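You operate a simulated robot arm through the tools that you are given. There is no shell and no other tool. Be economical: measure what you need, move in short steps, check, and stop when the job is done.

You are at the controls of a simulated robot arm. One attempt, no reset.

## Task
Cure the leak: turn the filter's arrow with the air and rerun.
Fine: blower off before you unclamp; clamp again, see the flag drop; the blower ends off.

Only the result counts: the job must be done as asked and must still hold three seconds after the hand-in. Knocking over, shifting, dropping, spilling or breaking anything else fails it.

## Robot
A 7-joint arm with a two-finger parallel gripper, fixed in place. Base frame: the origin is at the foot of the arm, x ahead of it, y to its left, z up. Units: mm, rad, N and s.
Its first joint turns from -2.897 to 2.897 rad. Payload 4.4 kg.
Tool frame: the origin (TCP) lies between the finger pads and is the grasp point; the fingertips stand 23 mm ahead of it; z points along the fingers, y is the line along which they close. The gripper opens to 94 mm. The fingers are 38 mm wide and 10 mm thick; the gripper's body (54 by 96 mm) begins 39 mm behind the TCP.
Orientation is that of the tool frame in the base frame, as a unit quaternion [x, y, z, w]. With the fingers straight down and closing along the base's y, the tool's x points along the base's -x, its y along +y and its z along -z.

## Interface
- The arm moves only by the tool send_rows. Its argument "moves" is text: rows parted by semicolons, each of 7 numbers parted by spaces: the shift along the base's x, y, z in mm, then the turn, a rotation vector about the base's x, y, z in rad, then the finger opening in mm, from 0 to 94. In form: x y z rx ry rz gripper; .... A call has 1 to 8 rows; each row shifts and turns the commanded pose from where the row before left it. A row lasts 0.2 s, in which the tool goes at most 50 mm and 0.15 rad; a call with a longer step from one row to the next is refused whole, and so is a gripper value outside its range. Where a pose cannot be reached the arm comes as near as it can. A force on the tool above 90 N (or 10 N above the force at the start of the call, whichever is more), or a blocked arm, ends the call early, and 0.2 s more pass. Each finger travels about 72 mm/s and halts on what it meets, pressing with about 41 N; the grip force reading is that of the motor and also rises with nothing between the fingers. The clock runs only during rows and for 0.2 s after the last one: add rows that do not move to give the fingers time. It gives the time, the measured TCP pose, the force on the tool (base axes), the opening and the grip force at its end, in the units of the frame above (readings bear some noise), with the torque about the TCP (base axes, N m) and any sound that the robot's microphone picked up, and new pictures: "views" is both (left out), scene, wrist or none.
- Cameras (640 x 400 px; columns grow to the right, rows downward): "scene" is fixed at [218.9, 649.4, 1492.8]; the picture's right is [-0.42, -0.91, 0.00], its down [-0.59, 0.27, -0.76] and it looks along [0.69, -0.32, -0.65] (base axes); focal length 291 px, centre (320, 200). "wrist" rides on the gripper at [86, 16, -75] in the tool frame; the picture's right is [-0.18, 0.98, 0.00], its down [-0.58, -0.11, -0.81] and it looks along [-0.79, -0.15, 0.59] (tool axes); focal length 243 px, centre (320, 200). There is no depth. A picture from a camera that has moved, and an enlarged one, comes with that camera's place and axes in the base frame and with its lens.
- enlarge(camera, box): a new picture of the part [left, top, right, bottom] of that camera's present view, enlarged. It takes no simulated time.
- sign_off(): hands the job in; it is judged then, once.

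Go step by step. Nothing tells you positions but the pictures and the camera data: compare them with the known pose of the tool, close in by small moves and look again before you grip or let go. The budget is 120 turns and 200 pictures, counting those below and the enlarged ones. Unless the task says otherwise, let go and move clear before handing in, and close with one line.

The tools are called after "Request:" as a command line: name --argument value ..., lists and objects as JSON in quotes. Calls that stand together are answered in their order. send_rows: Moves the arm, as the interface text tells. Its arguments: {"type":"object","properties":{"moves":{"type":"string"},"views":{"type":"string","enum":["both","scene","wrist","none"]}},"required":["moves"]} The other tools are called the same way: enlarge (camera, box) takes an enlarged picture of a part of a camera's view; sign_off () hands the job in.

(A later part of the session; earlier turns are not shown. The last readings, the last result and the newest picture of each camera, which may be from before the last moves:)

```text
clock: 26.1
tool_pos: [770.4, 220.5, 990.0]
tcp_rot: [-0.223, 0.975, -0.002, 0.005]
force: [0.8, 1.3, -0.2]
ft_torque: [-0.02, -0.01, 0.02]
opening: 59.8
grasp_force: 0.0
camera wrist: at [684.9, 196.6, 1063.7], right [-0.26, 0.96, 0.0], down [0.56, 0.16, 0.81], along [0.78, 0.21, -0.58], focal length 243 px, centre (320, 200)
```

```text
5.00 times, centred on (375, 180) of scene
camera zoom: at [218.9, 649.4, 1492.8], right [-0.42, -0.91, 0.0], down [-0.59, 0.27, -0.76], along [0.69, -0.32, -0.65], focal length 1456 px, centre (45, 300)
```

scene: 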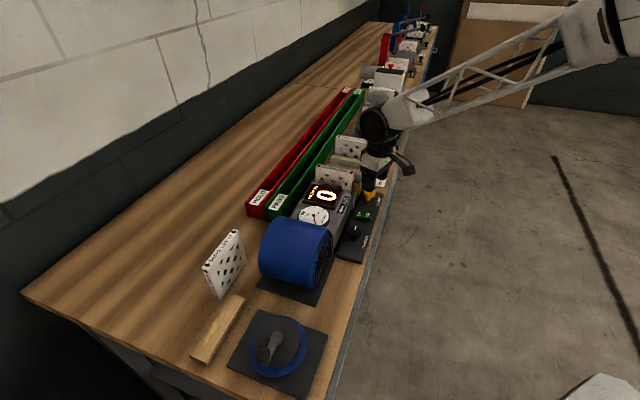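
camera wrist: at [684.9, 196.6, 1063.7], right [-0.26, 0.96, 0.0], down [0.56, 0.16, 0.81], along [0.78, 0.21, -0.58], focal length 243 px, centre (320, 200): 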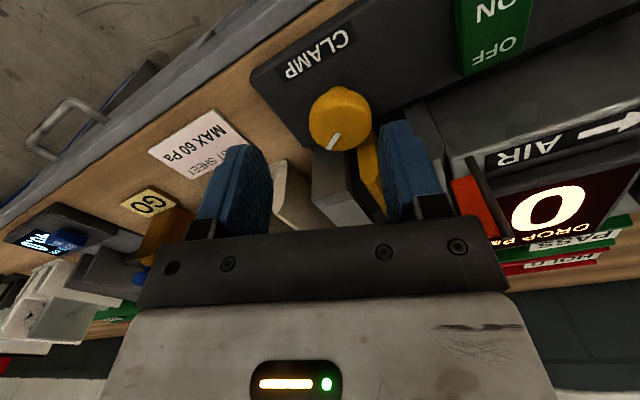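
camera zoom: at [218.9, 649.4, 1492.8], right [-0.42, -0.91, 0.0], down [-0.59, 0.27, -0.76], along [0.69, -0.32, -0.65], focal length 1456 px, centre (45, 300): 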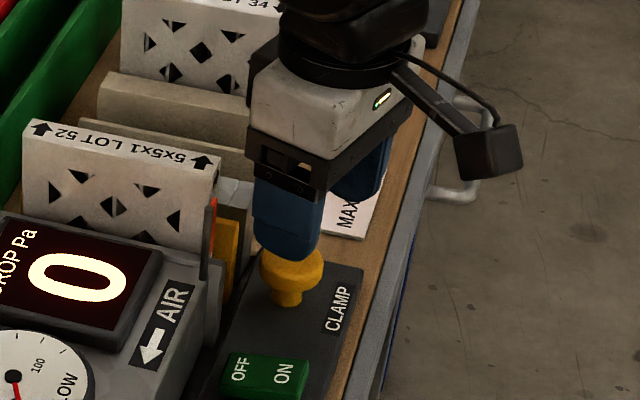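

Request:
send_rows --moves "-5 10 0 0 0 0 60;0 0 -20 0 0 0 60;0 0 -20 0 0 0 60;0 0 0 0 0 0 60;0 0 0 0 0 0 30;0 0 0 0 0 0 30" --views "wrist"

```text
clock: 27.5
tool_pos: [765.0, 230.4, 950.8]
tcp_rot: [-0.224, 0.975, -0.002, 0.004]
force: [7.9, -19.9, -1.7]
ft_torque: [-0.21, -0.31, -0.12]
opening: 39.4
grasp_force: 11.3
camera wrist: at [679.1, 207.1, 1024.7], right [-0.26, 0.96, 0.0], down [0.56, 0.16, 0.81], along [0.78, 0.21, -0.58], focal length 243 px, centre (320, 200)
```

wrist: 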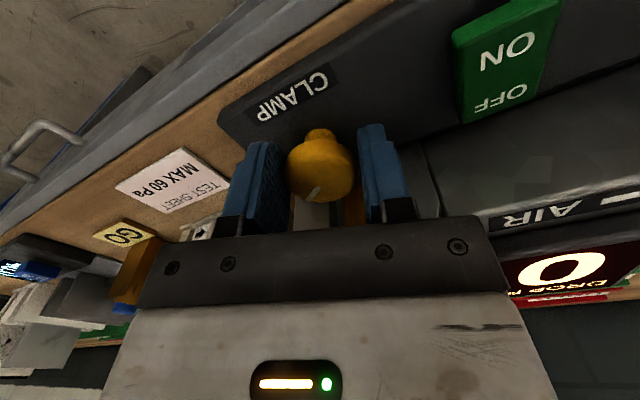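

Request:
send_rows --moves "0.7 -1.5 0 0 0 0 20;0 0 0 0 0 0 20;0.2 -0.4 0 0 0 0.1 20;0.2 -0.4 0 0 0 0.1 20;0.2 -0.3 0 0 0 0.1 20;0 0 0 0 0 0 20" --views "wrist"

```text
clock: 28.9
tool_pos: [767.1, 229.4, 950.9]
tcp_rot: [-0.367, 0.93, -0.001, 0.006]
force: [-9.1, 2.4, 6.5]
ft_torque: [-0.02, 0.25, 0.06]
opening: 37.6
grasp_force: 44.8
camera wrist: at [691.3, 180.3, 1024.6], right [-0.54, 0.84, 0.0], down [0.49, 0.32, 0.81], along [0.69, 0.44, -0.58], focal length 243 px, centre (320, 200)
```

wrist: 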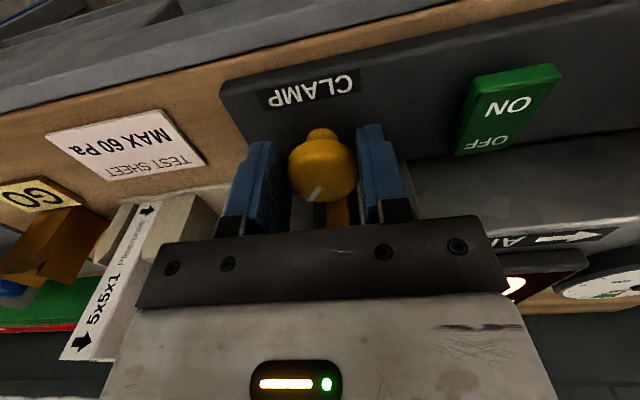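

It is turning smoothly with low force, so I'll keep on.

Request:
send_rows --moves "0.2 -0.2 0 0 0 0.1 20;0.2 -0.2 0 0 0 0.1 20;0.2 -0.1 0 0 0 0.1 20;0.2 0 0 0 0 0.1 20;0 0 0 0 0 0 20" --views "wrist"

Request:
enlarge --camera "wrist" --box '[230, 50, 430, 240]'

```text
clock: 30.1
tool_pos: [767.8, 226.3, 950.4]
tcp_rot: [-0.545, 0.839, 0.0, 0.006]
force: [36.3, 2.4, -5.1]
ft_torque: [-0.07, -0.66, -0.2]
opening: 37.4
grasp_force: 44.7
camera wrist: at [717.6, 153.3, 1024.6], right [-0.82, 0.57, 0.0], down [0.33, 0.48, 0.81], along [0.46, 0.67, -0.58], focal length 243 px, centre (320, 200)
```

wrist: 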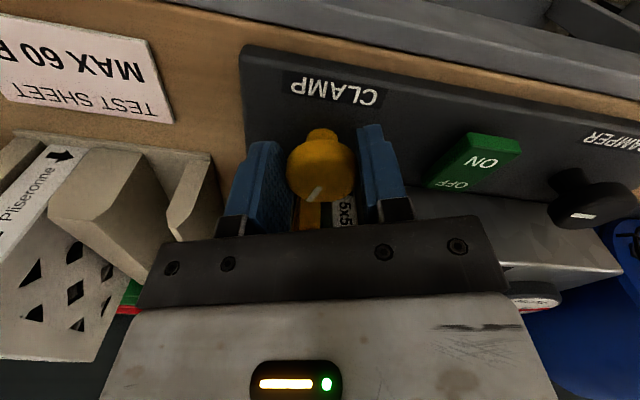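

```text
2.11 times, centred on (330, 145) of wrist
camera zoom: at [717.6, 153.3, 1024.6], right [-0.82, 0.57, 0.0], down [0.33, 0.48, 0.81], along [0.46, 0.67, -0.58], focal length 511 px, centre (299, 316)
```

zoom: 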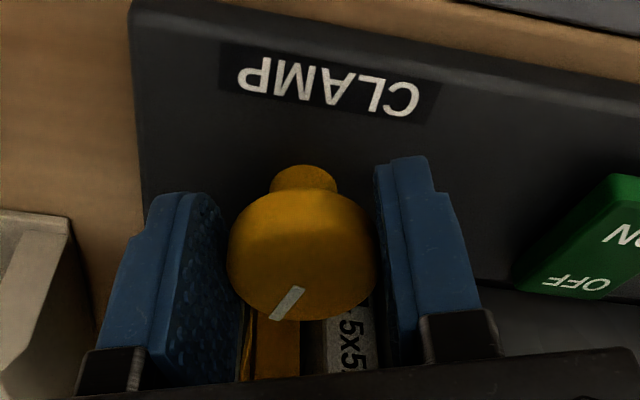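

A gap has opened between the yellow jaw and the filter, so this is the unclamp direction. I'll turn a little more to the stop.

Request:
send_rows --moves "0.5 0 0 0 0 0.08 20;0 0 0 0 0 0.08 20;0 0 0 0 0 0 20" --views "wrist"

Request:
enlarge --camera "wrist" --box '[230, 50, 430, 240]'

```text
clock: 30.9
tool_pos: [768.4, 227.5, 950.3]
tcp_rot: [-0.61, 0.792, 0.0, 0.006]
force: [64.1, -14.5, -7.8]
ft_torque: [-0.3, -0.95, -0.43]
opening: 37.4
grasp_force: 45.1
camera wrist: at [730.7, 145.8, 1024.6], right [-0.9, 0.43, 0.0], down [0.25, 0.53, 0.81], along [0.35, 0.73, -0.58], focal length 243 px, centre (320, 200)
```

wrist: 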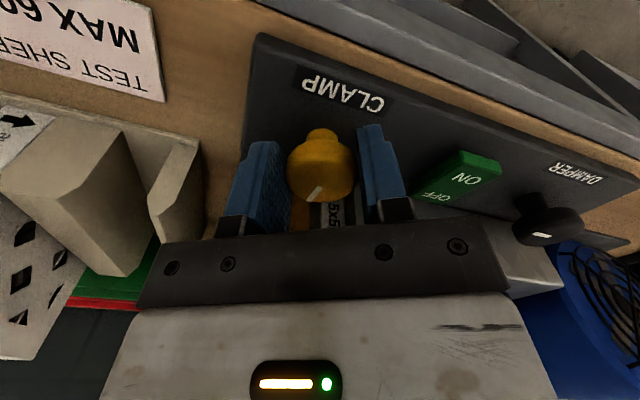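

```text
2.11 times, centred on (330, 145) of wrist
camera zoom: at [730.7, 145.8, 1024.6], right [-0.9, 0.43, 0.0], down [0.25, 0.53, 0.81], along [0.35, 0.73, -0.58], focal length 511 px, centre (299, 316)
```

zoom: 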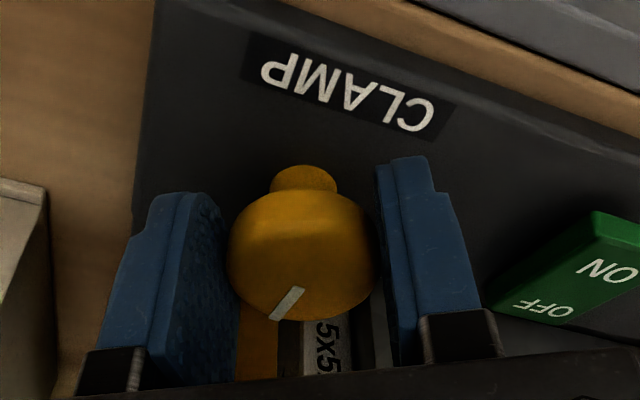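

Request:
send_rows --moves "0 0 0 0 0 0 58;0 0 0 0 0 0 58;0 0 25 0 0 0 60;0 0 25 0 0 -0.13 60;-10 -10 20 0 0 -0.13 60;-10 -10 20 0 0 -0.13 60;-10 -10 0 0 0 -0.13 60;0 0 0 0 0 0 60"

Request:
enlarge --camera "wrist" --box '[240, 30, 420, 230]'

Request:
enlarge --camera "scene" --box '[330, 140, 420, 220]'

```text
clock: 32.7
tool_pos: [735.4, 197.1, 1040.7]
tcp_rot: [-0.385, 0.923, -0.001, 0.005]
force: [0.3, 0.6, 0.2]
ft_torque: [0.01, -0.02, -0.04]
opening: 59.9
grasp_force: 0.0
camera wrist: at [664.2, 145.9, 1114.8], right [-0.57, 0.82, 0.0], down [0.48, 0.33, 0.81], along [0.67, 0.46, -0.58], focal length 243 px, centre (320, 200)
```

scene: 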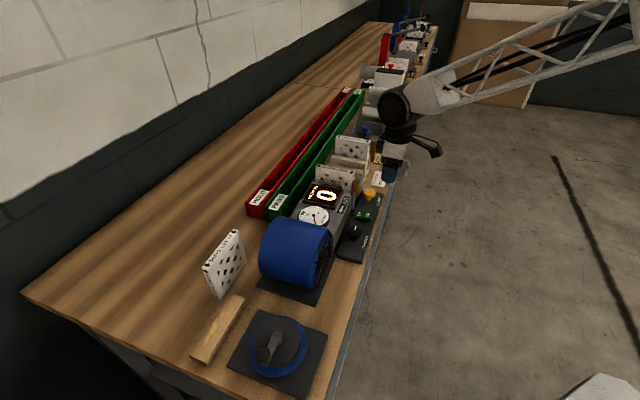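
wrist: 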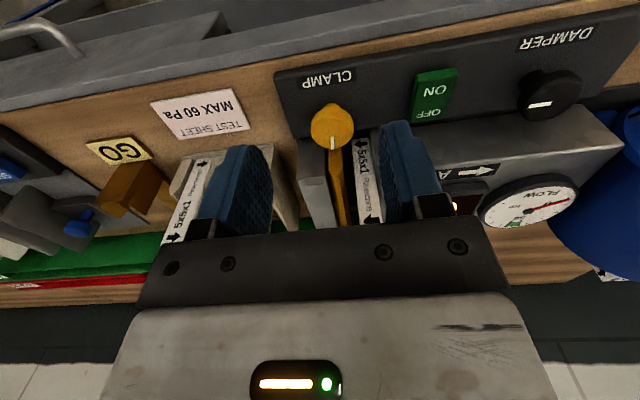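

```text
2.00 times, centred on (330, 130) of wrist
camera zoom: at [664.2, 145.9, 1114.8], right [-0.57, 0.82, 0.0], down [0.48, 0.33, 0.81], along [0.67, 0.46, -0.58], focal length 485 px, centre (300, 340)
```

zoom: 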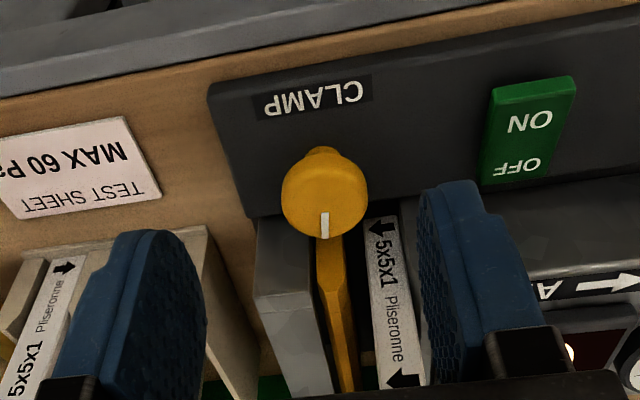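

```text
5.00 times, centred on (375, 180) of scene
camera zoom: at [218.9, 649.4, 1492.8], right [-0.42, -0.91, 0.0], down [-0.59, 0.27, -0.76], along [0.69, -0.32, -0.65], focal length 1456 px, centre (45, 300)
```

zoom: 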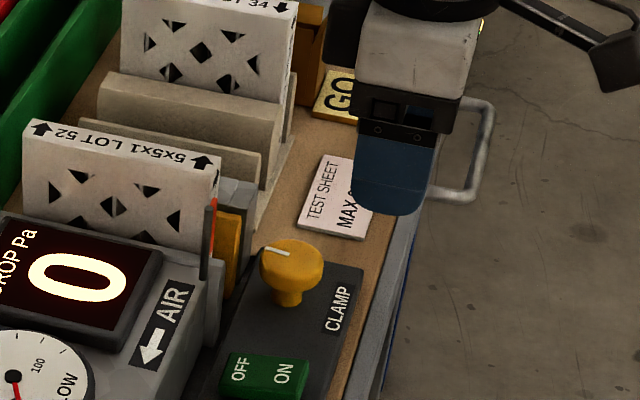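

The clamp is open. Now I'll move above the filter for a look down at it.

Request:
send_rows --moves "0 0 30 0 0 0 60;0 0 30 0 0 0 60;13 22.5 15 0 0 0 50;13 22.5 15 0 0 0 44;13 22.5 0 0 0 0 44;13 22.5 0 0 0 0 44;0 0 0 0 0 0 44"

Request:
enlarge --camera "wrist" --box '[200, 20, 440, 240]'

Request:
enlarge --camera "scene" --box '[290, 130, 390, 230]'

```text
clock: 34.3
tool_pos: [788.8, 287.3, 1130.6]
tcp_rot: [-0.386, 0.923, -0.001, 0.005]
force: [-0.3, 0.4, 0.1]
ft_torque: [-0.01, -0.03, -0.02]
opening: 44.2
grasp_force: 0.2
camera wrist: at [716.5, 236.3, 1204.3], right [-0.57, 0.82, 0.0], down [0.48, 0.34, 0.81], along [0.67, 0.46, -0.58], focal length 243 px, centre (320, 200)
```

scene: 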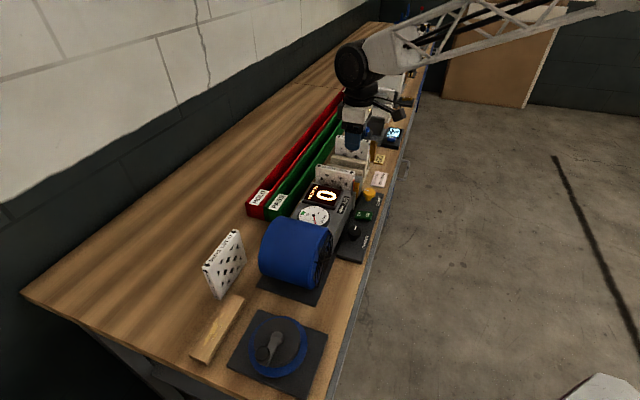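
wrist: 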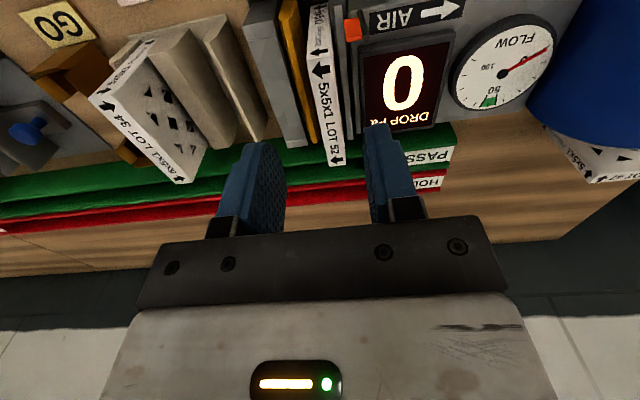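

```text
1.82 times, centred on (320, 130) of wrist
camera zoom: at [716.5, 236.3, 1204.3], right [-0.57, 0.82, 0.0], down [0.48, 0.34, 0.81], along [0.67, 0.46, -0.58], focal length 441 px, centre (320, 327)
```

zoom: 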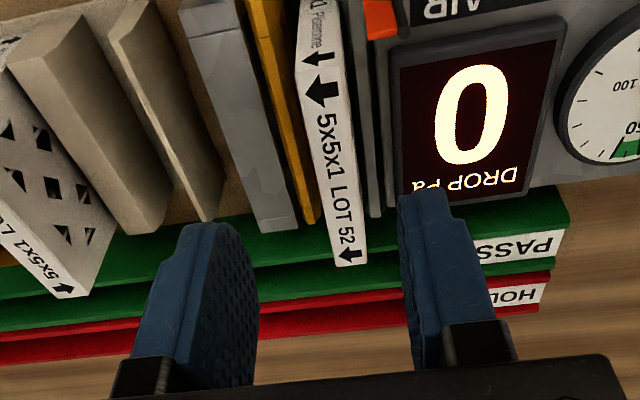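

```text
4.00 times, centred on (340, 180) of scene
camera zoom: at [218.9, 649.4, 1492.8], right [-0.42, -0.91, 0.0], down [-0.59, 0.27, -0.76], along [0.69, -0.32, -0.65], focal length 1165 px, centre (240, 280)
```

zoom: 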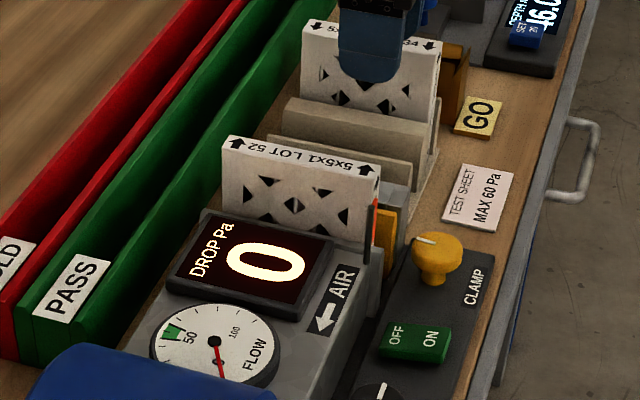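

The filter top spans n 753–860 at e≈-354 (e is the distance along the bench towards the blower), with its top at z≈1023. The surrounding parts reach about 980. I'll move over its centre and lower the fingers astride it.

Request:
send_rows --moves "16 16.5 0 0 0 0 44;16 16.6 0 0 0 0 44;0 0 -40 0 0 0 44;0 0 -35 0 0 0 44;0 0 0 0 0 0 44"

Request:
enlarge --camera "scene" --box '[290, 130, 390, 230]'

```text
clock: 35.5
tool_pos: [820.1, 320.7, 1056.4]
tcp_rot: [-0.385, 0.923, -0.001, 0.004]
force: [0.2, -0.7, 0.8]
ft_torque: [-0.01, -0.04, 0.03]
opening: 43.9
grasp_force: 0.0
camera wrist: at [747.3, 269.3, 1129.2], right [-0.57, 0.82, 0.0], down [0.48, 0.33, 0.81], along [0.67, 0.46, -0.58], focal length 243 px, centre (320, 200)
```

scene: 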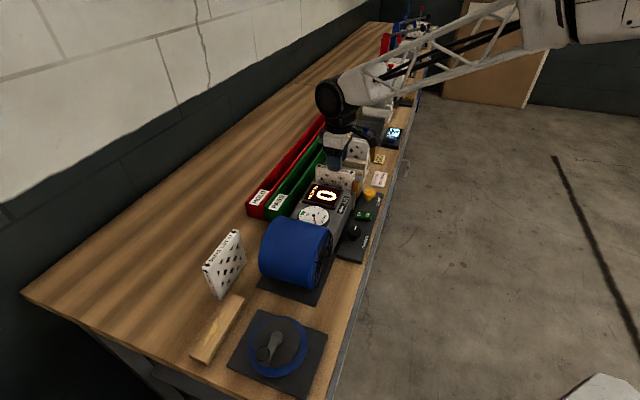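
wrist: 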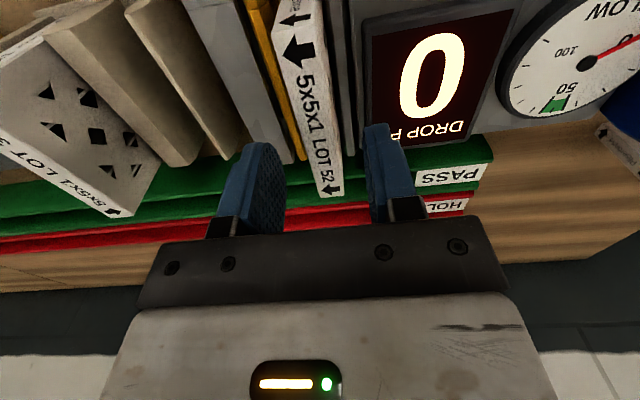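

```text
4.00 times, centred on (340, 180) of scene
camera zoom: at [218.9, 649.4, 1492.8], right [-0.42, -0.91, 0.0], down [-0.59, 0.27, -0.76], along [0.69, -0.32, -0.65], focal length 1165 px, centre (240, 280)
```

zoom: 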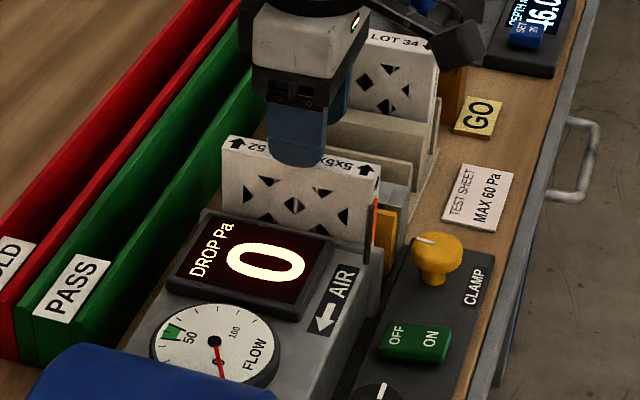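

The fingers are astride the filter, so I'll lower and grip.

Request:
send_rows --moves "0 0 -22 0 0 0 44;0 0 -20 0 0 0 44;0 0 0 0 0 0 44" --views "wrist"

Request:
send_rows --moves "0 0 0 0 0 0 30;0 0 0 0 0 0 15;0 0 0 0 0 0 10;0 0 0 0 0 0 10" --views "both"

```text
clock: 36.3
tool_pos: [821.2, 321.1, 1012.7]
tcp_rot: [-0.386, 0.922, -0.001, 0.005]
force: [0.1, 0.3, -0.1]
ft_torque: [0.0, 0.01, 0.03]
opening: 44.3
grasp_force: 0.1
camera wrist: at [747.6, 269.2, 1087.2], right [-0.57, 0.82, 0.0], down [0.48, 0.34, 0.81], along [0.67, 0.46, -0.58], focal length 243 px, centre (320, 200)
```

wrist: 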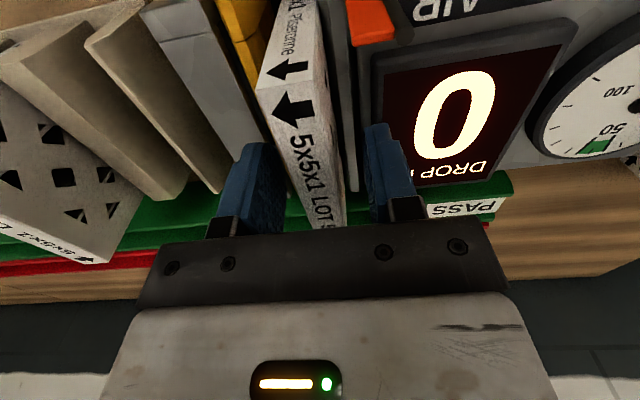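

```text
clock: 37.3
tool_pos: [821.5, 320.5, 1014.6]
tcp_rot: [-0.386, 0.922, -0.001, 0.005]
force: [4.8, -3.9, 0.2]
ft_torque: [-0.23, -0.27, -0.4]
opening: 18.8
grasp_force: 40.7
camera wrist: at [747.8, 269.1, 1087.4], right [-0.57, 0.82, 0.0], down [0.48, 0.33, 0.81], along [0.67, 0.46, -0.58], focal length 243 px, centre (320, 200)
```

scene: 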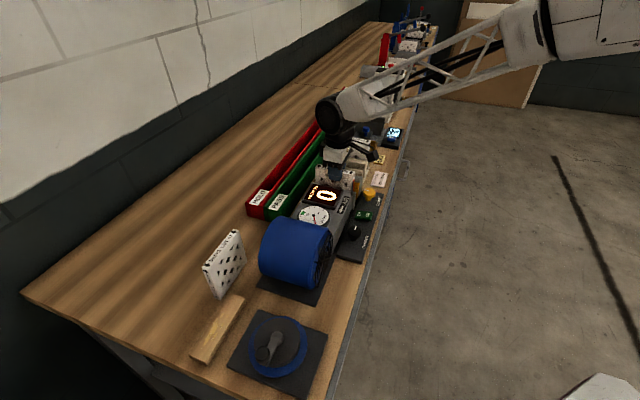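
wrist: 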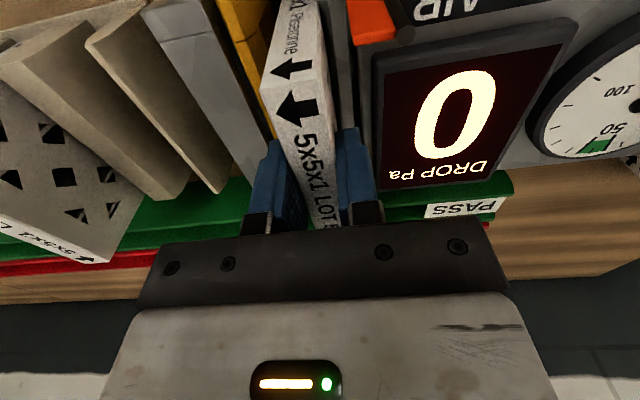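

Gripped (18.8 mm thick). I'll lift straight up.

Request:
send_rows --moves "0 0 10 0 0 0 10;0 0 15 0 0 0 10;0 0 25 0 0 0 10;0 0 30 0 0 0 10;0 0 35 0 0 0 10;0 0 35 0 0 0 10;0 0 0 0 0 0 10"

```text
clock: 38.9
tool_pos: [820.2, 320.1, 1164.1]
tcp_rot: [-0.385, 0.923, 0.0, 0.005]
force: [0.0, -0.3, -1.5]
ft_torque: [0.04, 0.01, 0.0]
opening: 18.7
grasp_force: 40.7
camera wrist: at [747.9, 268.8, 1237.1], right [-0.57, 0.82, 0.0], down [0.48, 0.33, 0.81], along [0.67, 0.46, -0.58], focal length 243 px, centre (320, 200)
```

scene: 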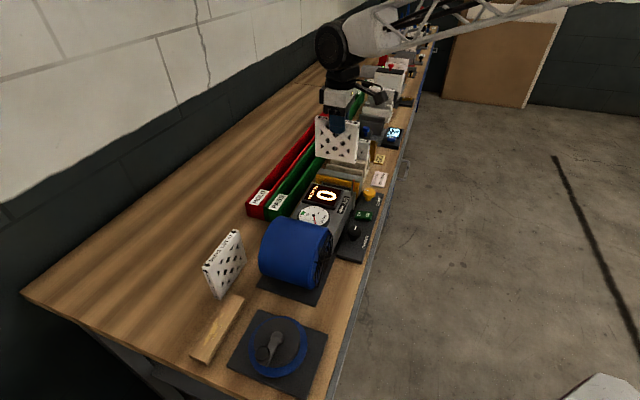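
wrist: 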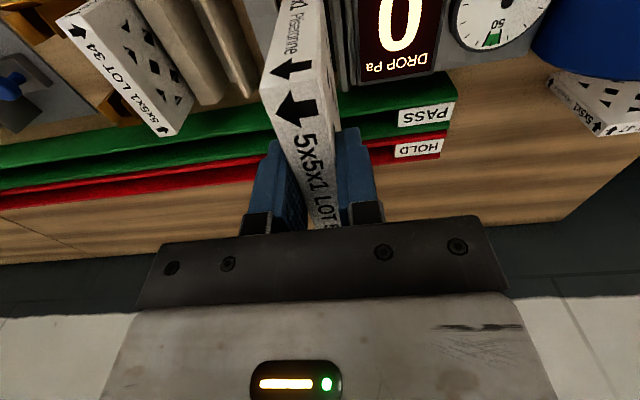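

Now I rotate it 180° about the vertical in place.

Request:
send_rows --moves "0 0 0 0 0 0.1428 10;0 0 0 0 0 0.1428 10;0 0 0 0 0 0.1428 10;0 0 0 0 0 0.1428 10;0 0 0 0 0 0.1428 10;0 0 0 0 0 0.1428 10;0 0 0 0 0 0.1428 10;0 0 0 0 0 0.1428 10" --views "none"

Request:
send_rows --moves "0 0 0 0 0 0.1428 10;0 0 0 0 0 0.1428 10;0 0 0 0 0 0.1428 10;0 0 0 0 0 0.1428 10;0 0 0 0 0 0.1428 10;0 0 0 0 0 0.1428 10;0 0 0 0 0 0.1428 10;0 0 0 0 0 0.1428 10" --views "none"

Request:
send_rows --moves "0 0 0 0 0 0.1428 10;0 0 0 0 0 0.1428 10;0 0 0 0 0 0.1428 10;0 0 0 0 0 0.1428 10;0 0 0 0 0 0.1428 10;0 0 0 0 0 0.1428 10;0 0 0 0 0 0 10;0 0 0 0 0 0 10"

```text
clock: 40.7
tool_pos: [822.0, 319.8, 1163.8]
tcp_rot: [0.824, -0.567, -0.003, -0.005]
force: [0.1, 0.5, -1.5]
ft_torque: [0.01, -0.01, 0.03]
opening: 18.8
grasp_force: 41.2
```

```text
clock: 42.5
tool_pos: [821.2, 320.7, 1162.6]
tcp_rot: [0.999, -0.032, -0.004, -0.003]
force: [0.3, 0.2, -1.2]
ft_torque: [0.01, 0.02, 0.01]
opening: 18.4
grasp_force: 40.8
```

```text
clock: 44.3
tool_pos: [819.0, 327.4, 1163.1]
tcp_rot: [0.992, 0.128, -0.004, 0.002]
force: [-0.7, 0.7, 0.4]
ft_torque: [-0.02, 0.0, 0.06]
opening: 18.8
grasp_force: 41.2
out of reach, approached as far as the arm can: row 3, 4, 5, 6
camera wrist: at [908.0, 332.3, 1237.0], right [0.07, -1.0, 0.0], down [-0.58, -0.04, 0.81], along [-0.81, -0.06, -0.59], focal length 243 px, centre (320, 200)
```

scene: 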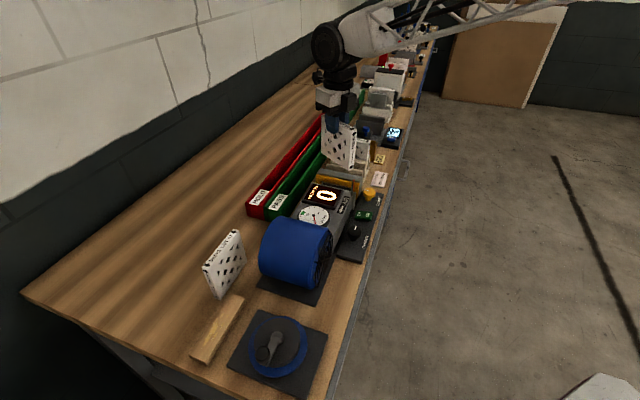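
wrist: 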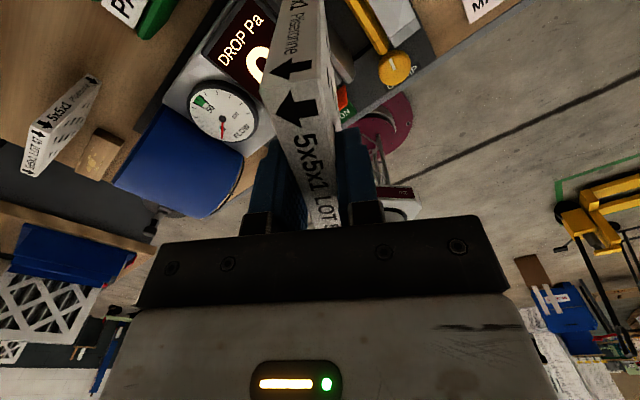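

The wrist ran out of turn about 31° short. I'll unwind and try reaching the flipped pose from the other side.

Request:
send_rows --moves "0 0 0 0 0 -0.1428 10;0 0 0 0 0 -0.1428 10;0 0 0 0 0 -0.1428 10;0 0 0 0 0 -0.1428 10;0 0 0 0 0 -0.1428 10;0 0 0 0 0 -0.1428 10;0 0 0 0 0 -0.1428 10;0 0 0 0 0 -0.1428 10" --views "none"

```text
clock: 46.1
tool_pos: [818.8, 326.0, 1163.3]
tcp_rot: [0.903, -0.429, -0.004, -0.001]
force: [0.2, -0.7, 0.4]
ft_torque: [-0.01, 0.03, -0.02]
opening: 18.7
grasp_force: 40.8
```

Request:
send_rows --moves "0 0 0 0 0 -0.1395 10;0 0 0 0 0 -0.1395 10;0 0 0 0 0 -0.1395 10;0 0 0 0 0 -0.1395 10;0 0 0 0 0 -0.1395 10;0 0 0 0 0 -0.1395 10;0 0 0 0 0 -0.1395 10;0 0 0 0 0 -0.1395 10" --views "none"

Request:
send_rows --moves "0 0 0 0 0 -0.1395 10;0 0 0 0 0 -0.1395 10;0 0 0 0 0 -0.1395 10;0 0 0 0 0 -0.1395 10;0 0 0 0 0 -0.1395 10;0 0 0 0 0 -0.1395 10;0 0 0 0 0 -0.1395 10;0 0 0 0 0 -0.1395 10" --views "none"

Request:
send_rows --moves "0 0 0 0 0 -0.1395 10;0 0 0 0 0 -0.1395 10;0 0 0 0 0 -0.1395 10;0 0 0 0 0 -0.1395 10;0 0 0 0 0 -0.1395 10;0 0 0 0 0 -0.1395 10;0 0 0 0 0 -0.1395 10;0 0 0 0 0 -0.1395 10" --views "none"

Request:
send_rows --moves "0 0 0 0 0 -0.1395 10;0 0 0 0 0 -0.1395 10;0 0 0 0 0 -0.1395 10;0 0 0 0 0 -0.1395 10;0 0 0 0 0 -0.1395 10;0 0 0 0 0 -0.1395 10;0 0 0 0 0 -0.1395 10;0 0 0 0 0 -0.1395 10"

```text
clock: 47.9
tool_pos: [819.3, 327.7, 1162.7]
tcp_rot: [-0.54, 0.842, 0.003, 0.003]
force: [0.3, 0.8, -0.3]
ft_torque: [0.02, 0.0, 0.02]
opening: 18.6
grasp_force: 41.3
```

```text
clock: 49.7
tool_pos: [819.5, 326.8, 1162.7]
tcp_rot: [-0.011, 1.0, 0.001, 0.005]
force: [-1.0, 0.8, -1.4]
ft_torque: [0.02, 0.01, 0.0]
opening: 18.6
grasp_force: 41.6
```

```text
clock: 51.5
tool_pos: [819.5, 326.1, 1163.5]
tcp_rot: [0.52, 0.854, -0.001, 0.004]
force: [0.0, -0.3, -1.3]
ft_torque: [-0.02, -0.01, 0.02]
opening: 18.4
grasp_force: 40.2
```

```text
clock: 53.3
tool_pos: [818.6, 327.2, 1163.6]
tcp_rot: [0.893, 0.45, -0.003, 0.003]
force: [0.1, -1.1, -0.3]
ft_torque: [0.02, 0.0, 0.04]
opening: 18.8
grasp_force: 41.1
camera wrist: at [884.2, 386.1, 1237.2], right [0.68, -0.73, 0.0], down [-0.43, -0.4, 0.81], along [-0.59, -0.55, -0.59], focal length 243 px, centre (320, 200)
```

scene: 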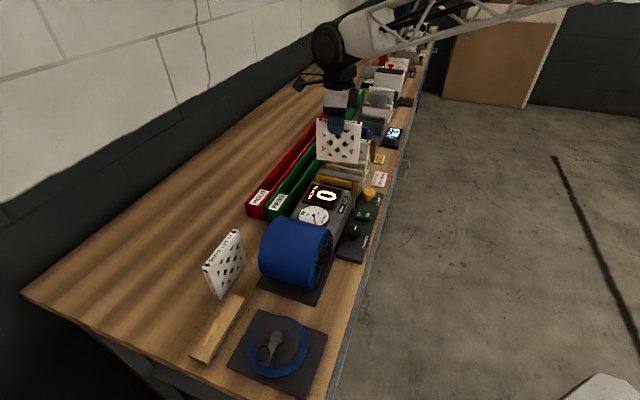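
wrist: 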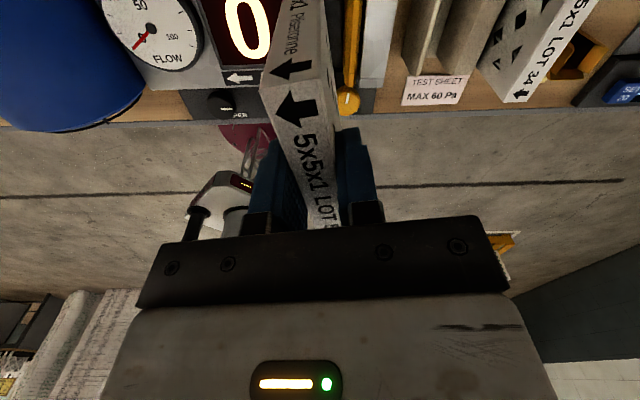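

Request:
send_rows --moves "1 -3.3 0 0 0 -0.0707 10;1 -3.3 0 0 0 -0.0707 10;0 0 0 0 0 0 10;0 0 0 0 0 0 10"

Request:
enlarge --camera "wrist" --box '[200, 0, 440, 240]'

Request:
enlarge --camera "scene" --box '[290, 100, 400, 220]'

```text
clock: 54.3
tool_pos: [820.1, 319.2, 1162.8]
tcp_rot: [0.922, 0.387, -0.004, 0.002]
force: [0.0, -0.7, -0.6]
ft_torque: [0.04, -0.02, -0.02]
opening: 18.8
grasp_force: 40.6
camera wrist: at [893.8, 369.6, 1236.9], right [0.57, -0.82, 0.0], down [-0.48, -0.33, 0.81], along [-0.66, -0.46, -0.59], focal length 243 px, centre (320, 200)
```

scene: 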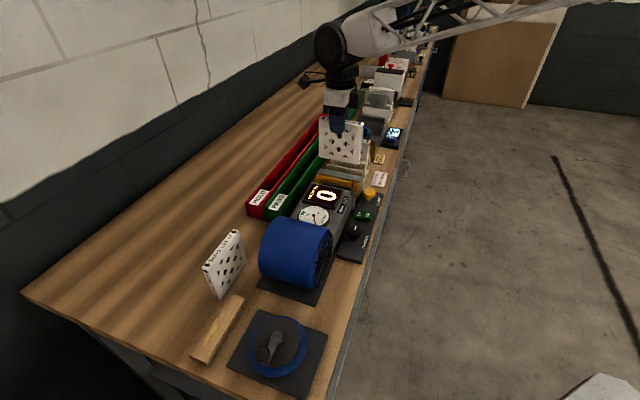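
wrist: 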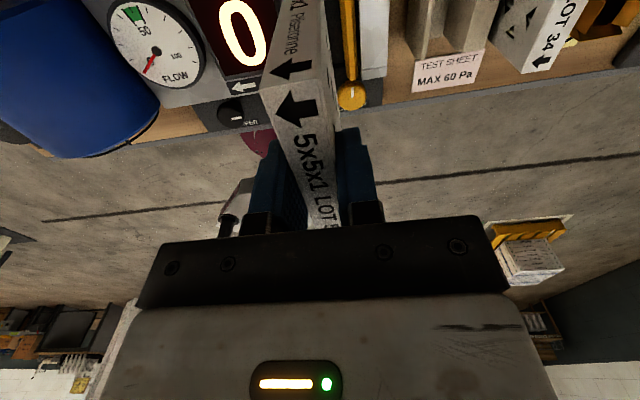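

```text
1.67 times, centred on (320, 120) of wrist
camera zoom: at [893.8, 369.6, 1236.9], right [0.57, -0.82, 0.0], down [-0.48, -0.33, 0.81], along [-0.66, -0.46, -0.59], focal length 404 px, centre (320, 333)
```

zoom: 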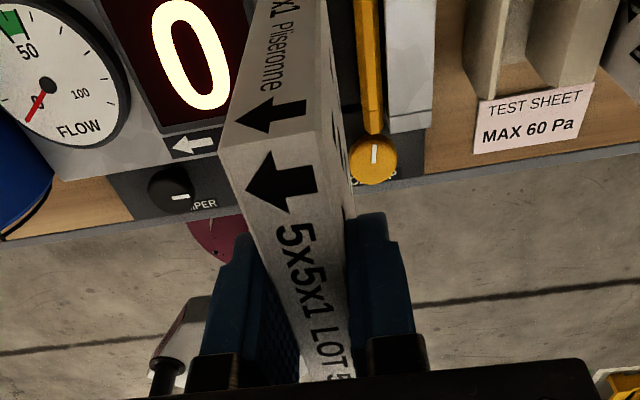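

```text
3.33 times, centred on (345, 160) of scene
camera zoom: at [218.9, 649.4, 1492.8], right [-0.42, -0.91, 0.0], down [-0.59, 0.27, -0.76], along [0.69, -0.32, -0.65], focal length 971 px, centre (237, 333)
```

zoom: 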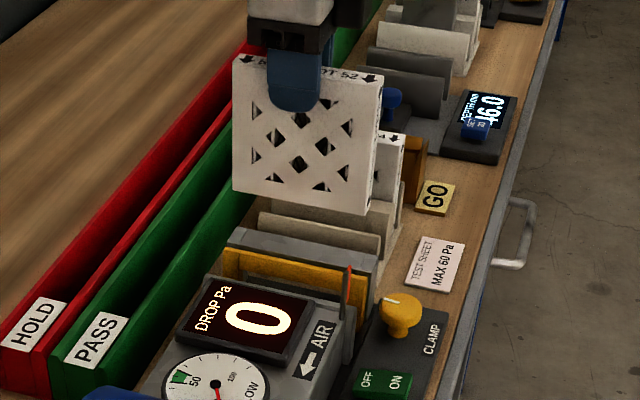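

The filter's arrow now matches the AIR arrow. I'll lower it back over the slot.

Request:
send_rows --moves "1 1 -30 0 0 0 10;0 0 -30 0 0 0 10;0 0 -10 0 0 0 10;0 0 0 0 0 0 10"

Request:
enlarge --camera "wrist" --box '[200, 0, 440, 240]'

Request:
enlarge --camera "scene" --box '[290, 120, 390, 220]'

```text
clock: 55.3
tool_pos: [822.4, 321.3, 1092.8]
tcp_rot: [0.922, 0.387, -0.004, 0.002]
force: [-0.3, -0.2, 0.0]
ft_torque: [0.01, 0.0, 0.01]
opening: 18.7
grasp_force: 41.0
camera wrist: at [895.5, 370.9, 1167.2], right [0.57, -0.82, 0.0], down [-0.48, -0.33, 0.81], along [-0.66, -0.47, -0.59], focal length 243 px, centre (320, 200)
```

scene: 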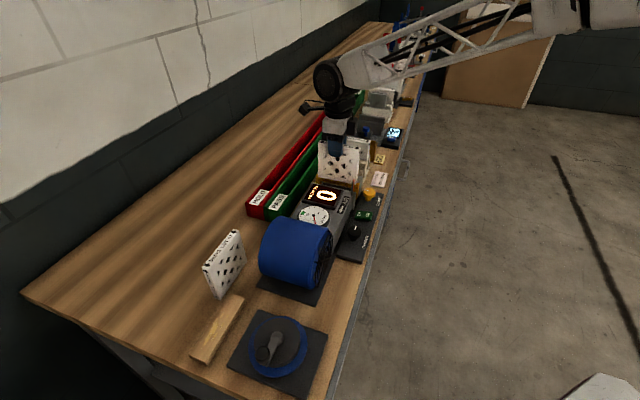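
wrist: 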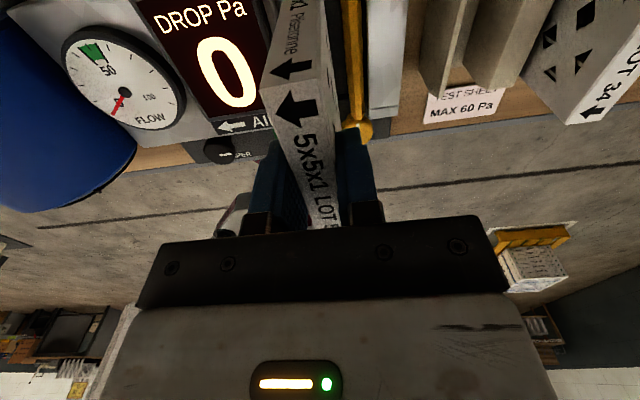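

```text
1.67 times, centred on (320, 120) of wrist
camera zoom: at [895.5, 370.9, 1167.2], right [0.57, -0.82, 0.0], down [-0.48, -0.33, 0.81], along [-0.66, -0.47, -0.59], focal length 404 px, centre (320, 333)
```

zoom: 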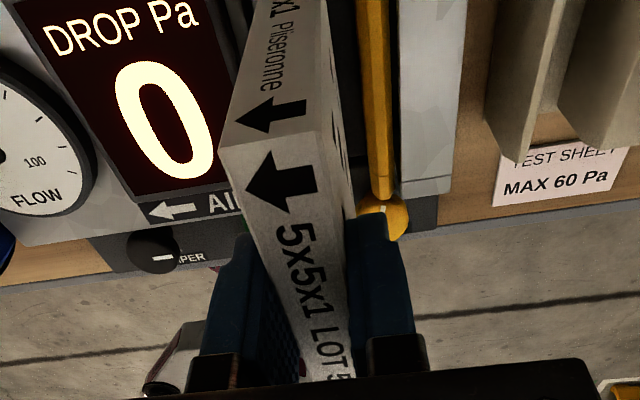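

```text
4.00 times, centred on (340, 170) of scene
camera zoom: at [218.9, 649.4, 1492.8], right [-0.42, -0.91, 0.0], down [-0.59, 0.27, -0.76], along [0.69, -0.32, -0.65], focal length 1165 px, centre (240, 320)
```

zoom: 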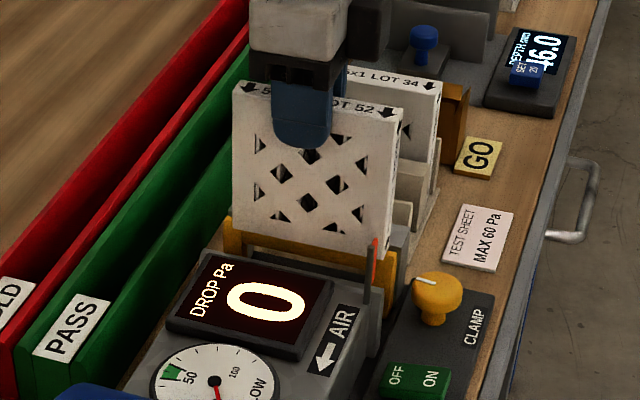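

Request:
send_rows --moves "-0.7 -0.7 -8 0 0 0 10;0 0 -8 0 0 0 10;0 0 -8 0 0 0 10;0 0 -8 0 0 0 10;0 0 0 0 0 0 10"

Request:
enlarge --camera "wrist" --box '[200, 0, 440, 240]'

Request:
enlarge --camera "scene" --box '[290, 120, 390, 220]'

```text
clock: 56.5
tool_pos: [821.5, 318.8, 1061.2]
tcp_rot: [0.922, 0.386, -0.003, 0.002]
force: [1.1, -0.4, -1.6]
ft_torque: [-0.18, -0.11, -0.12]
opening: 18.8
grasp_force: 41.7
camera wrist: at [894.1, 370.0, 1134.6], right [0.57, -0.82, 0.0], down [-0.48, -0.33, 0.81], along [-0.66, -0.47, -0.59], focal length 243 px, centre (320, 200)
```

scene: 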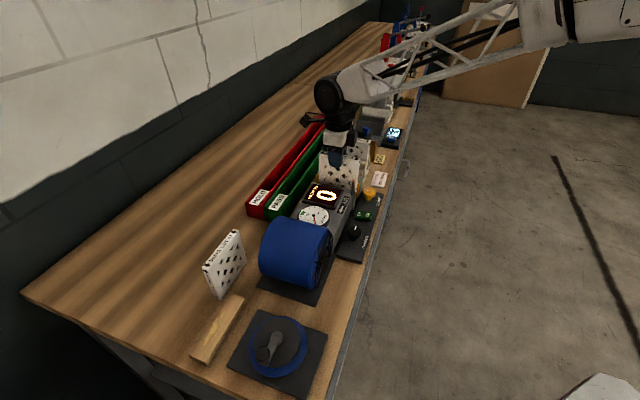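
wrist: 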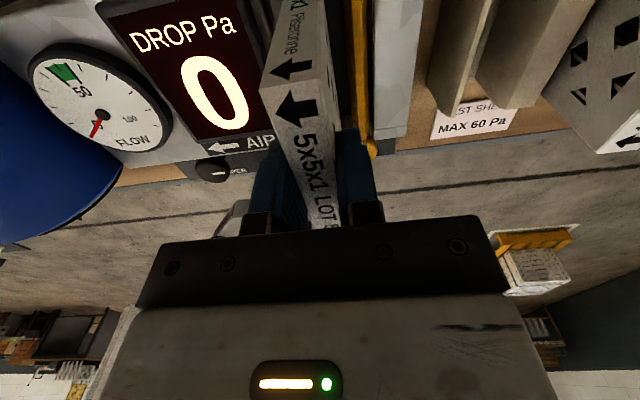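

```text
1.67 times, centred on (320, 120) of wrist
camera zoom: at [894.1, 370.0, 1134.6], right [0.57, -0.82, 0.0], down [-0.48, -0.33, 0.81], along [-0.66, -0.47, -0.59], focal length 404 px, centre (320, 333)
```

zoom: 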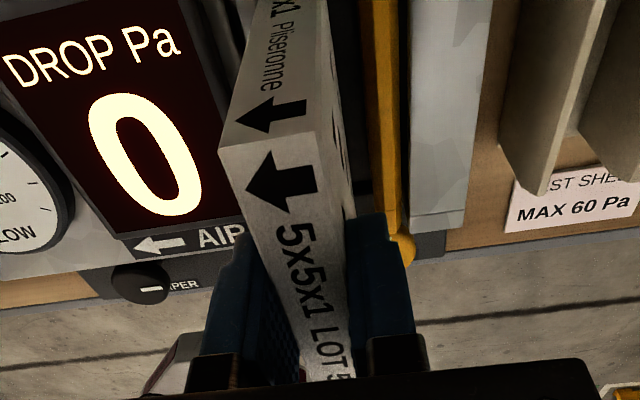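

```text
4.00 times, centred on (340, 170) of scene
camera zoom: at [218.9, 649.4, 1492.8], right [-0.42, -0.91, 0.0], down [-0.59, 0.27, -0.76], along [0.69, -0.32, -0.65], focal length 1165 px, centre (240, 320)
```

zoom: 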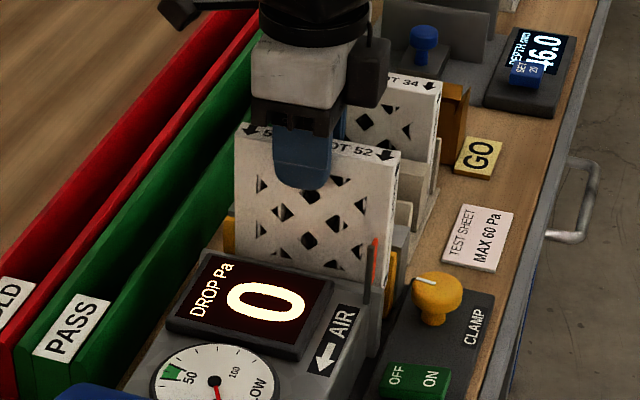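

It has entered the slot with negligible force. I'll continue down.

Request:
send_rows --moves "0 0.4 -10 0 0 0 10;0 0 -10 0 0 0 10;0 0 -10 0 0 0 10;0 0 -8 0 0 0 10;0 0 -4 0 0 0 10;0 0 0 0 0 0 10"

```text
clock: 57.9
tool_pos: [822.0, 319.3, 1019.0]
tcp_rot: [0.922, 0.386, -0.004, 0.003]
force: [2.1, -2.6, 0.3]
ft_torque: [-0.12, -0.15, -0.18]
opening: 18.7
grasp_force: 40.9
camera wrist: at [893.9, 370.0, 1093.3], right [0.57, -0.82, 0.0], down [-0.48, -0.33, 0.81], along [-0.66, -0.47, -0.59], focal length 243 px, centre (320, 200)
```

scene: 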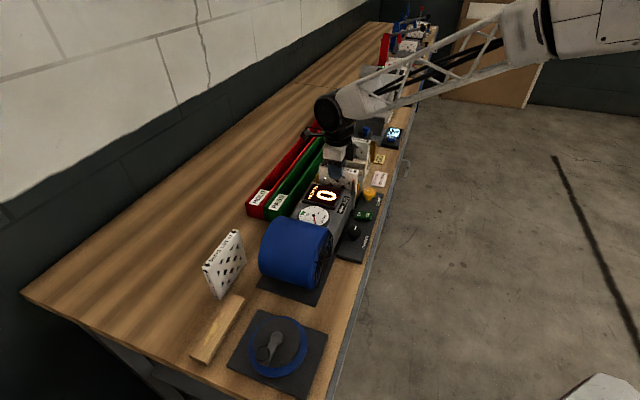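
wrist: 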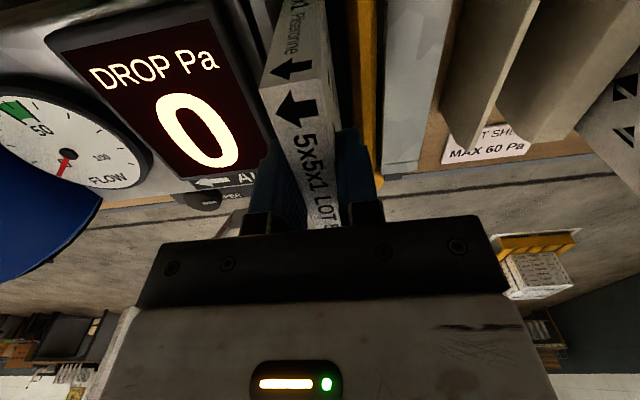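

Almost seated; a few more millimetres until contact.

Request:
send_rows --moves "0 0 -2 0 0 0 10;0 0 -2 0 0 0 10;0 0 -1.5 0 0 0 10;0 0 0 0 0 0 10" --views "wrist"

```text
clock: 58.9
tool_pos: [821.3, 320.7, 1013.3]
tcp_rot: [0.922, 0.387, -0.004, 0.002]
force: [5.8, -4.9, 1.4]
ft_torque: [-0.15, -0.37, -0.38]
opening: 18.5
grasp_force: 41.1
camera wrist: at [894.1, 370.5, 1087.8], right [0.57, -0.82, 0.0], down [-0.48, -0.33, 0.81], along [-0.66, -0.47, -0.59], focal length 243 px, centre (320, 200)
```

wrist: 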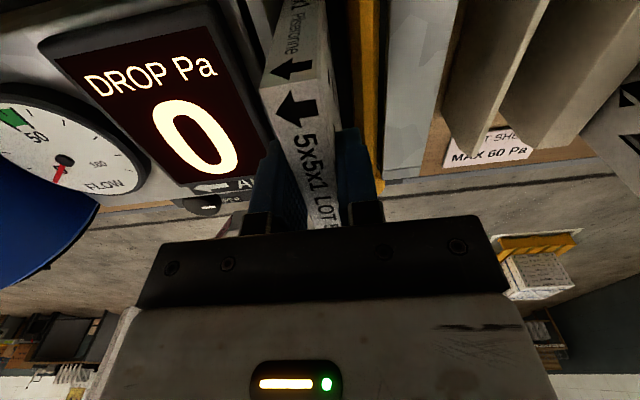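

Request:
send_rows --moves "0 0 -1.5 0 0 0 10;0 0 -1.5 0 0 0 10;0 0 0 0 0 0 10" --views "none"

```text
clock: 59.7
tool_pos: [822.4, 321.6, 1013.2]
tcp_rot: [0.922, 0.386, -0.001, 0.003]
force: [3.2, -8.0, 39.7]
ft_torque: [-0.41, -0.06, -0.38]
opening: 18.7
grasp_force: 40.9
```

Seated (contact at the same height as before). Release and rise.

Request:
send_rows --moves "0 0 1.5 0 0 0 18;0 0 0 0 0 0 30;0 0 0 0 0 0 42;0 0 0 0 0 0 42;0 0 20 0 0 0 42;0 0 30 0 0 0 42;0 0 30 0 0 0 42;0 0 30 0 0 0 42"

Request:
enlarge --camera "scene" --box '[290, 120, 390, 220]'

Request:
enlarge --camera "wrist" --box '[200, 0, 440, 240]'

```text
clock: 61.5
tool_pos: [821.5, 322.0, 1119.6]
tcp_rot: [0.922, 0.387, -0.003, 0.003]
force: [0.5, 0.5, -0.4]
ft_torque: [0.0, -0.03, 0.01]
opening: 42.1
grasp_force: 0.1
camera wrist: at [893.6, 371.6, 1193.7], right [0.57, -0.82, 0.0], down [-0.48, -0.33, 0.81], along [-0.66, -0.47, -0.58], focal length 243 px, centre (320, 200)
```

scene: 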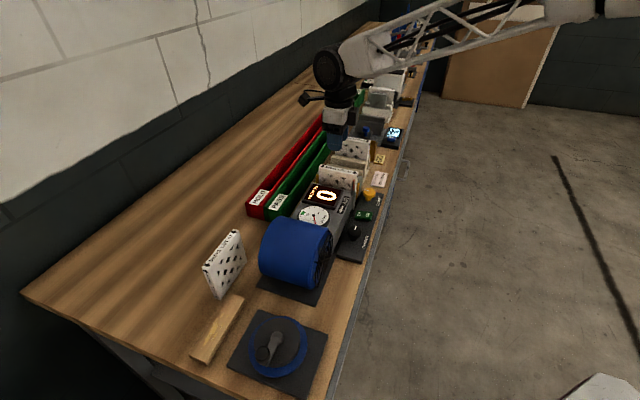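
wrist: 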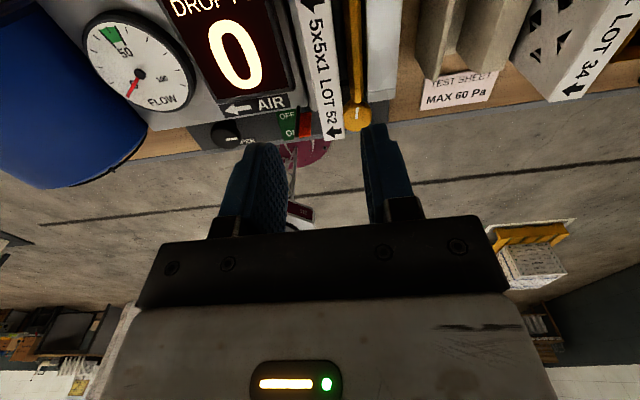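

```text
4.00 times, centred on (340, 170) of scene
camera zoom: at [218.9, 649.4, 1492.8], right [-0.42, -0.91, 0.0], down [-0.59, 0.27, -0.76], along [0.69, -0.32, -0.65], focal length 1165 px, centre (240, 320)
```

zoom: 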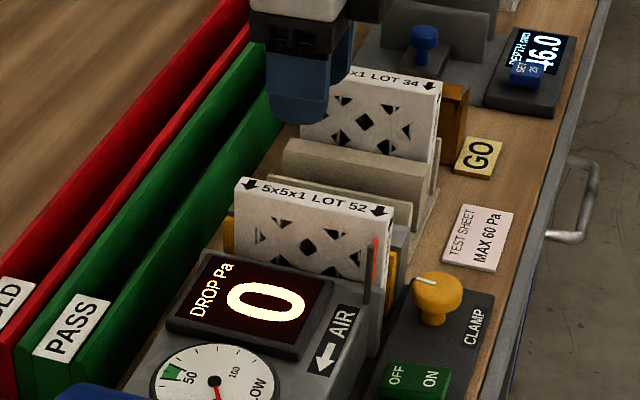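

```text
1.67 times, centred on (320, 120) of wrist
camera zoom: at [893.6, 371.6, 1193.7], right [0.57, -0.82, 0.0], down [-0.48, -0.33, 0.81], along [-0.66, -0.47, -0.58], focal length 404 px, centre (320, 333)
```

zoom: 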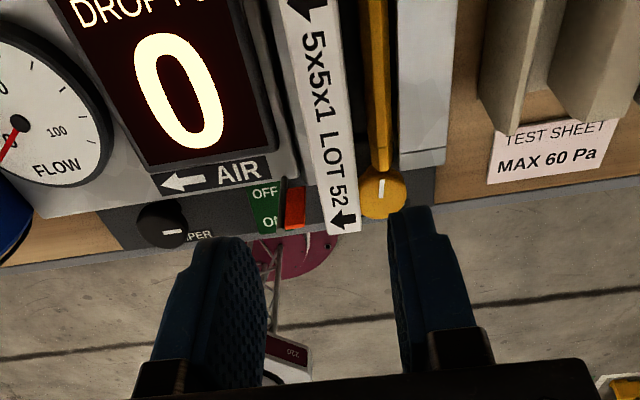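

The filter seems to sit about 9 mm nearer than originally, with the yellow jaw sticking out behind. I'll compare using the same zoom as before.

Request:
enlarge --camera "scene" --box '[290, 130, 390, 230]'

Request:
enlarge --camera "scene" --box '[305, 150, 385, 210]'

```text
4.00 times, centred on (340, 180) of scene
camera zoom: at [218.9, 649.4, 1492.8], right [-0.42, -0.91, 0.0], down [-0.59, 0.27, -0.76], along [0.69, -0.32, -0.65], focal length 1165 px, centre (240, 280)
```

zoom: 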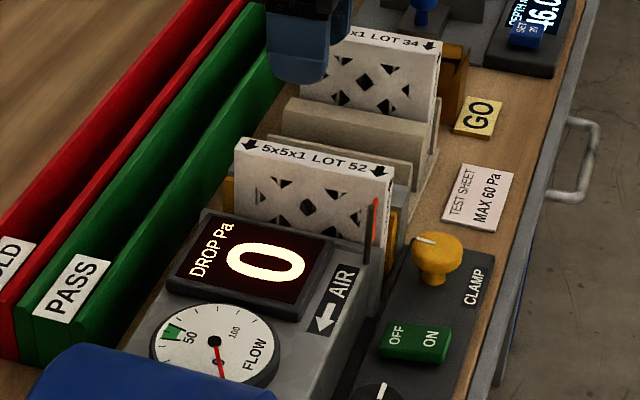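

```text
6.67 times, centred on (345, 180) of scene
camera zoom: at [218.9, 649.4, 1492.8], right [-0.42, -0.91, 0.0], down [-0.59, 0.27, -0.76], along [0.69, -0.32, -0.65], focal length 1941 px, centre (153, 333)
```

zoom: 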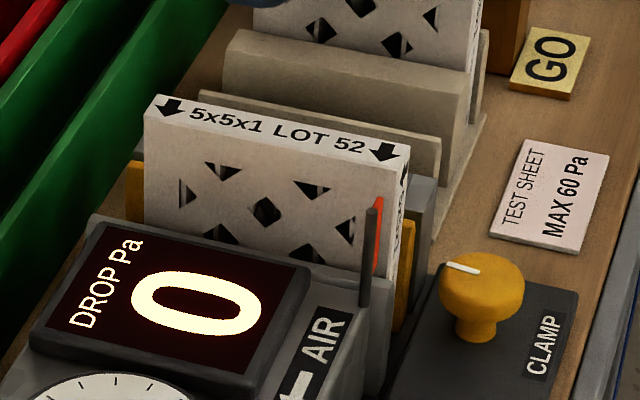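

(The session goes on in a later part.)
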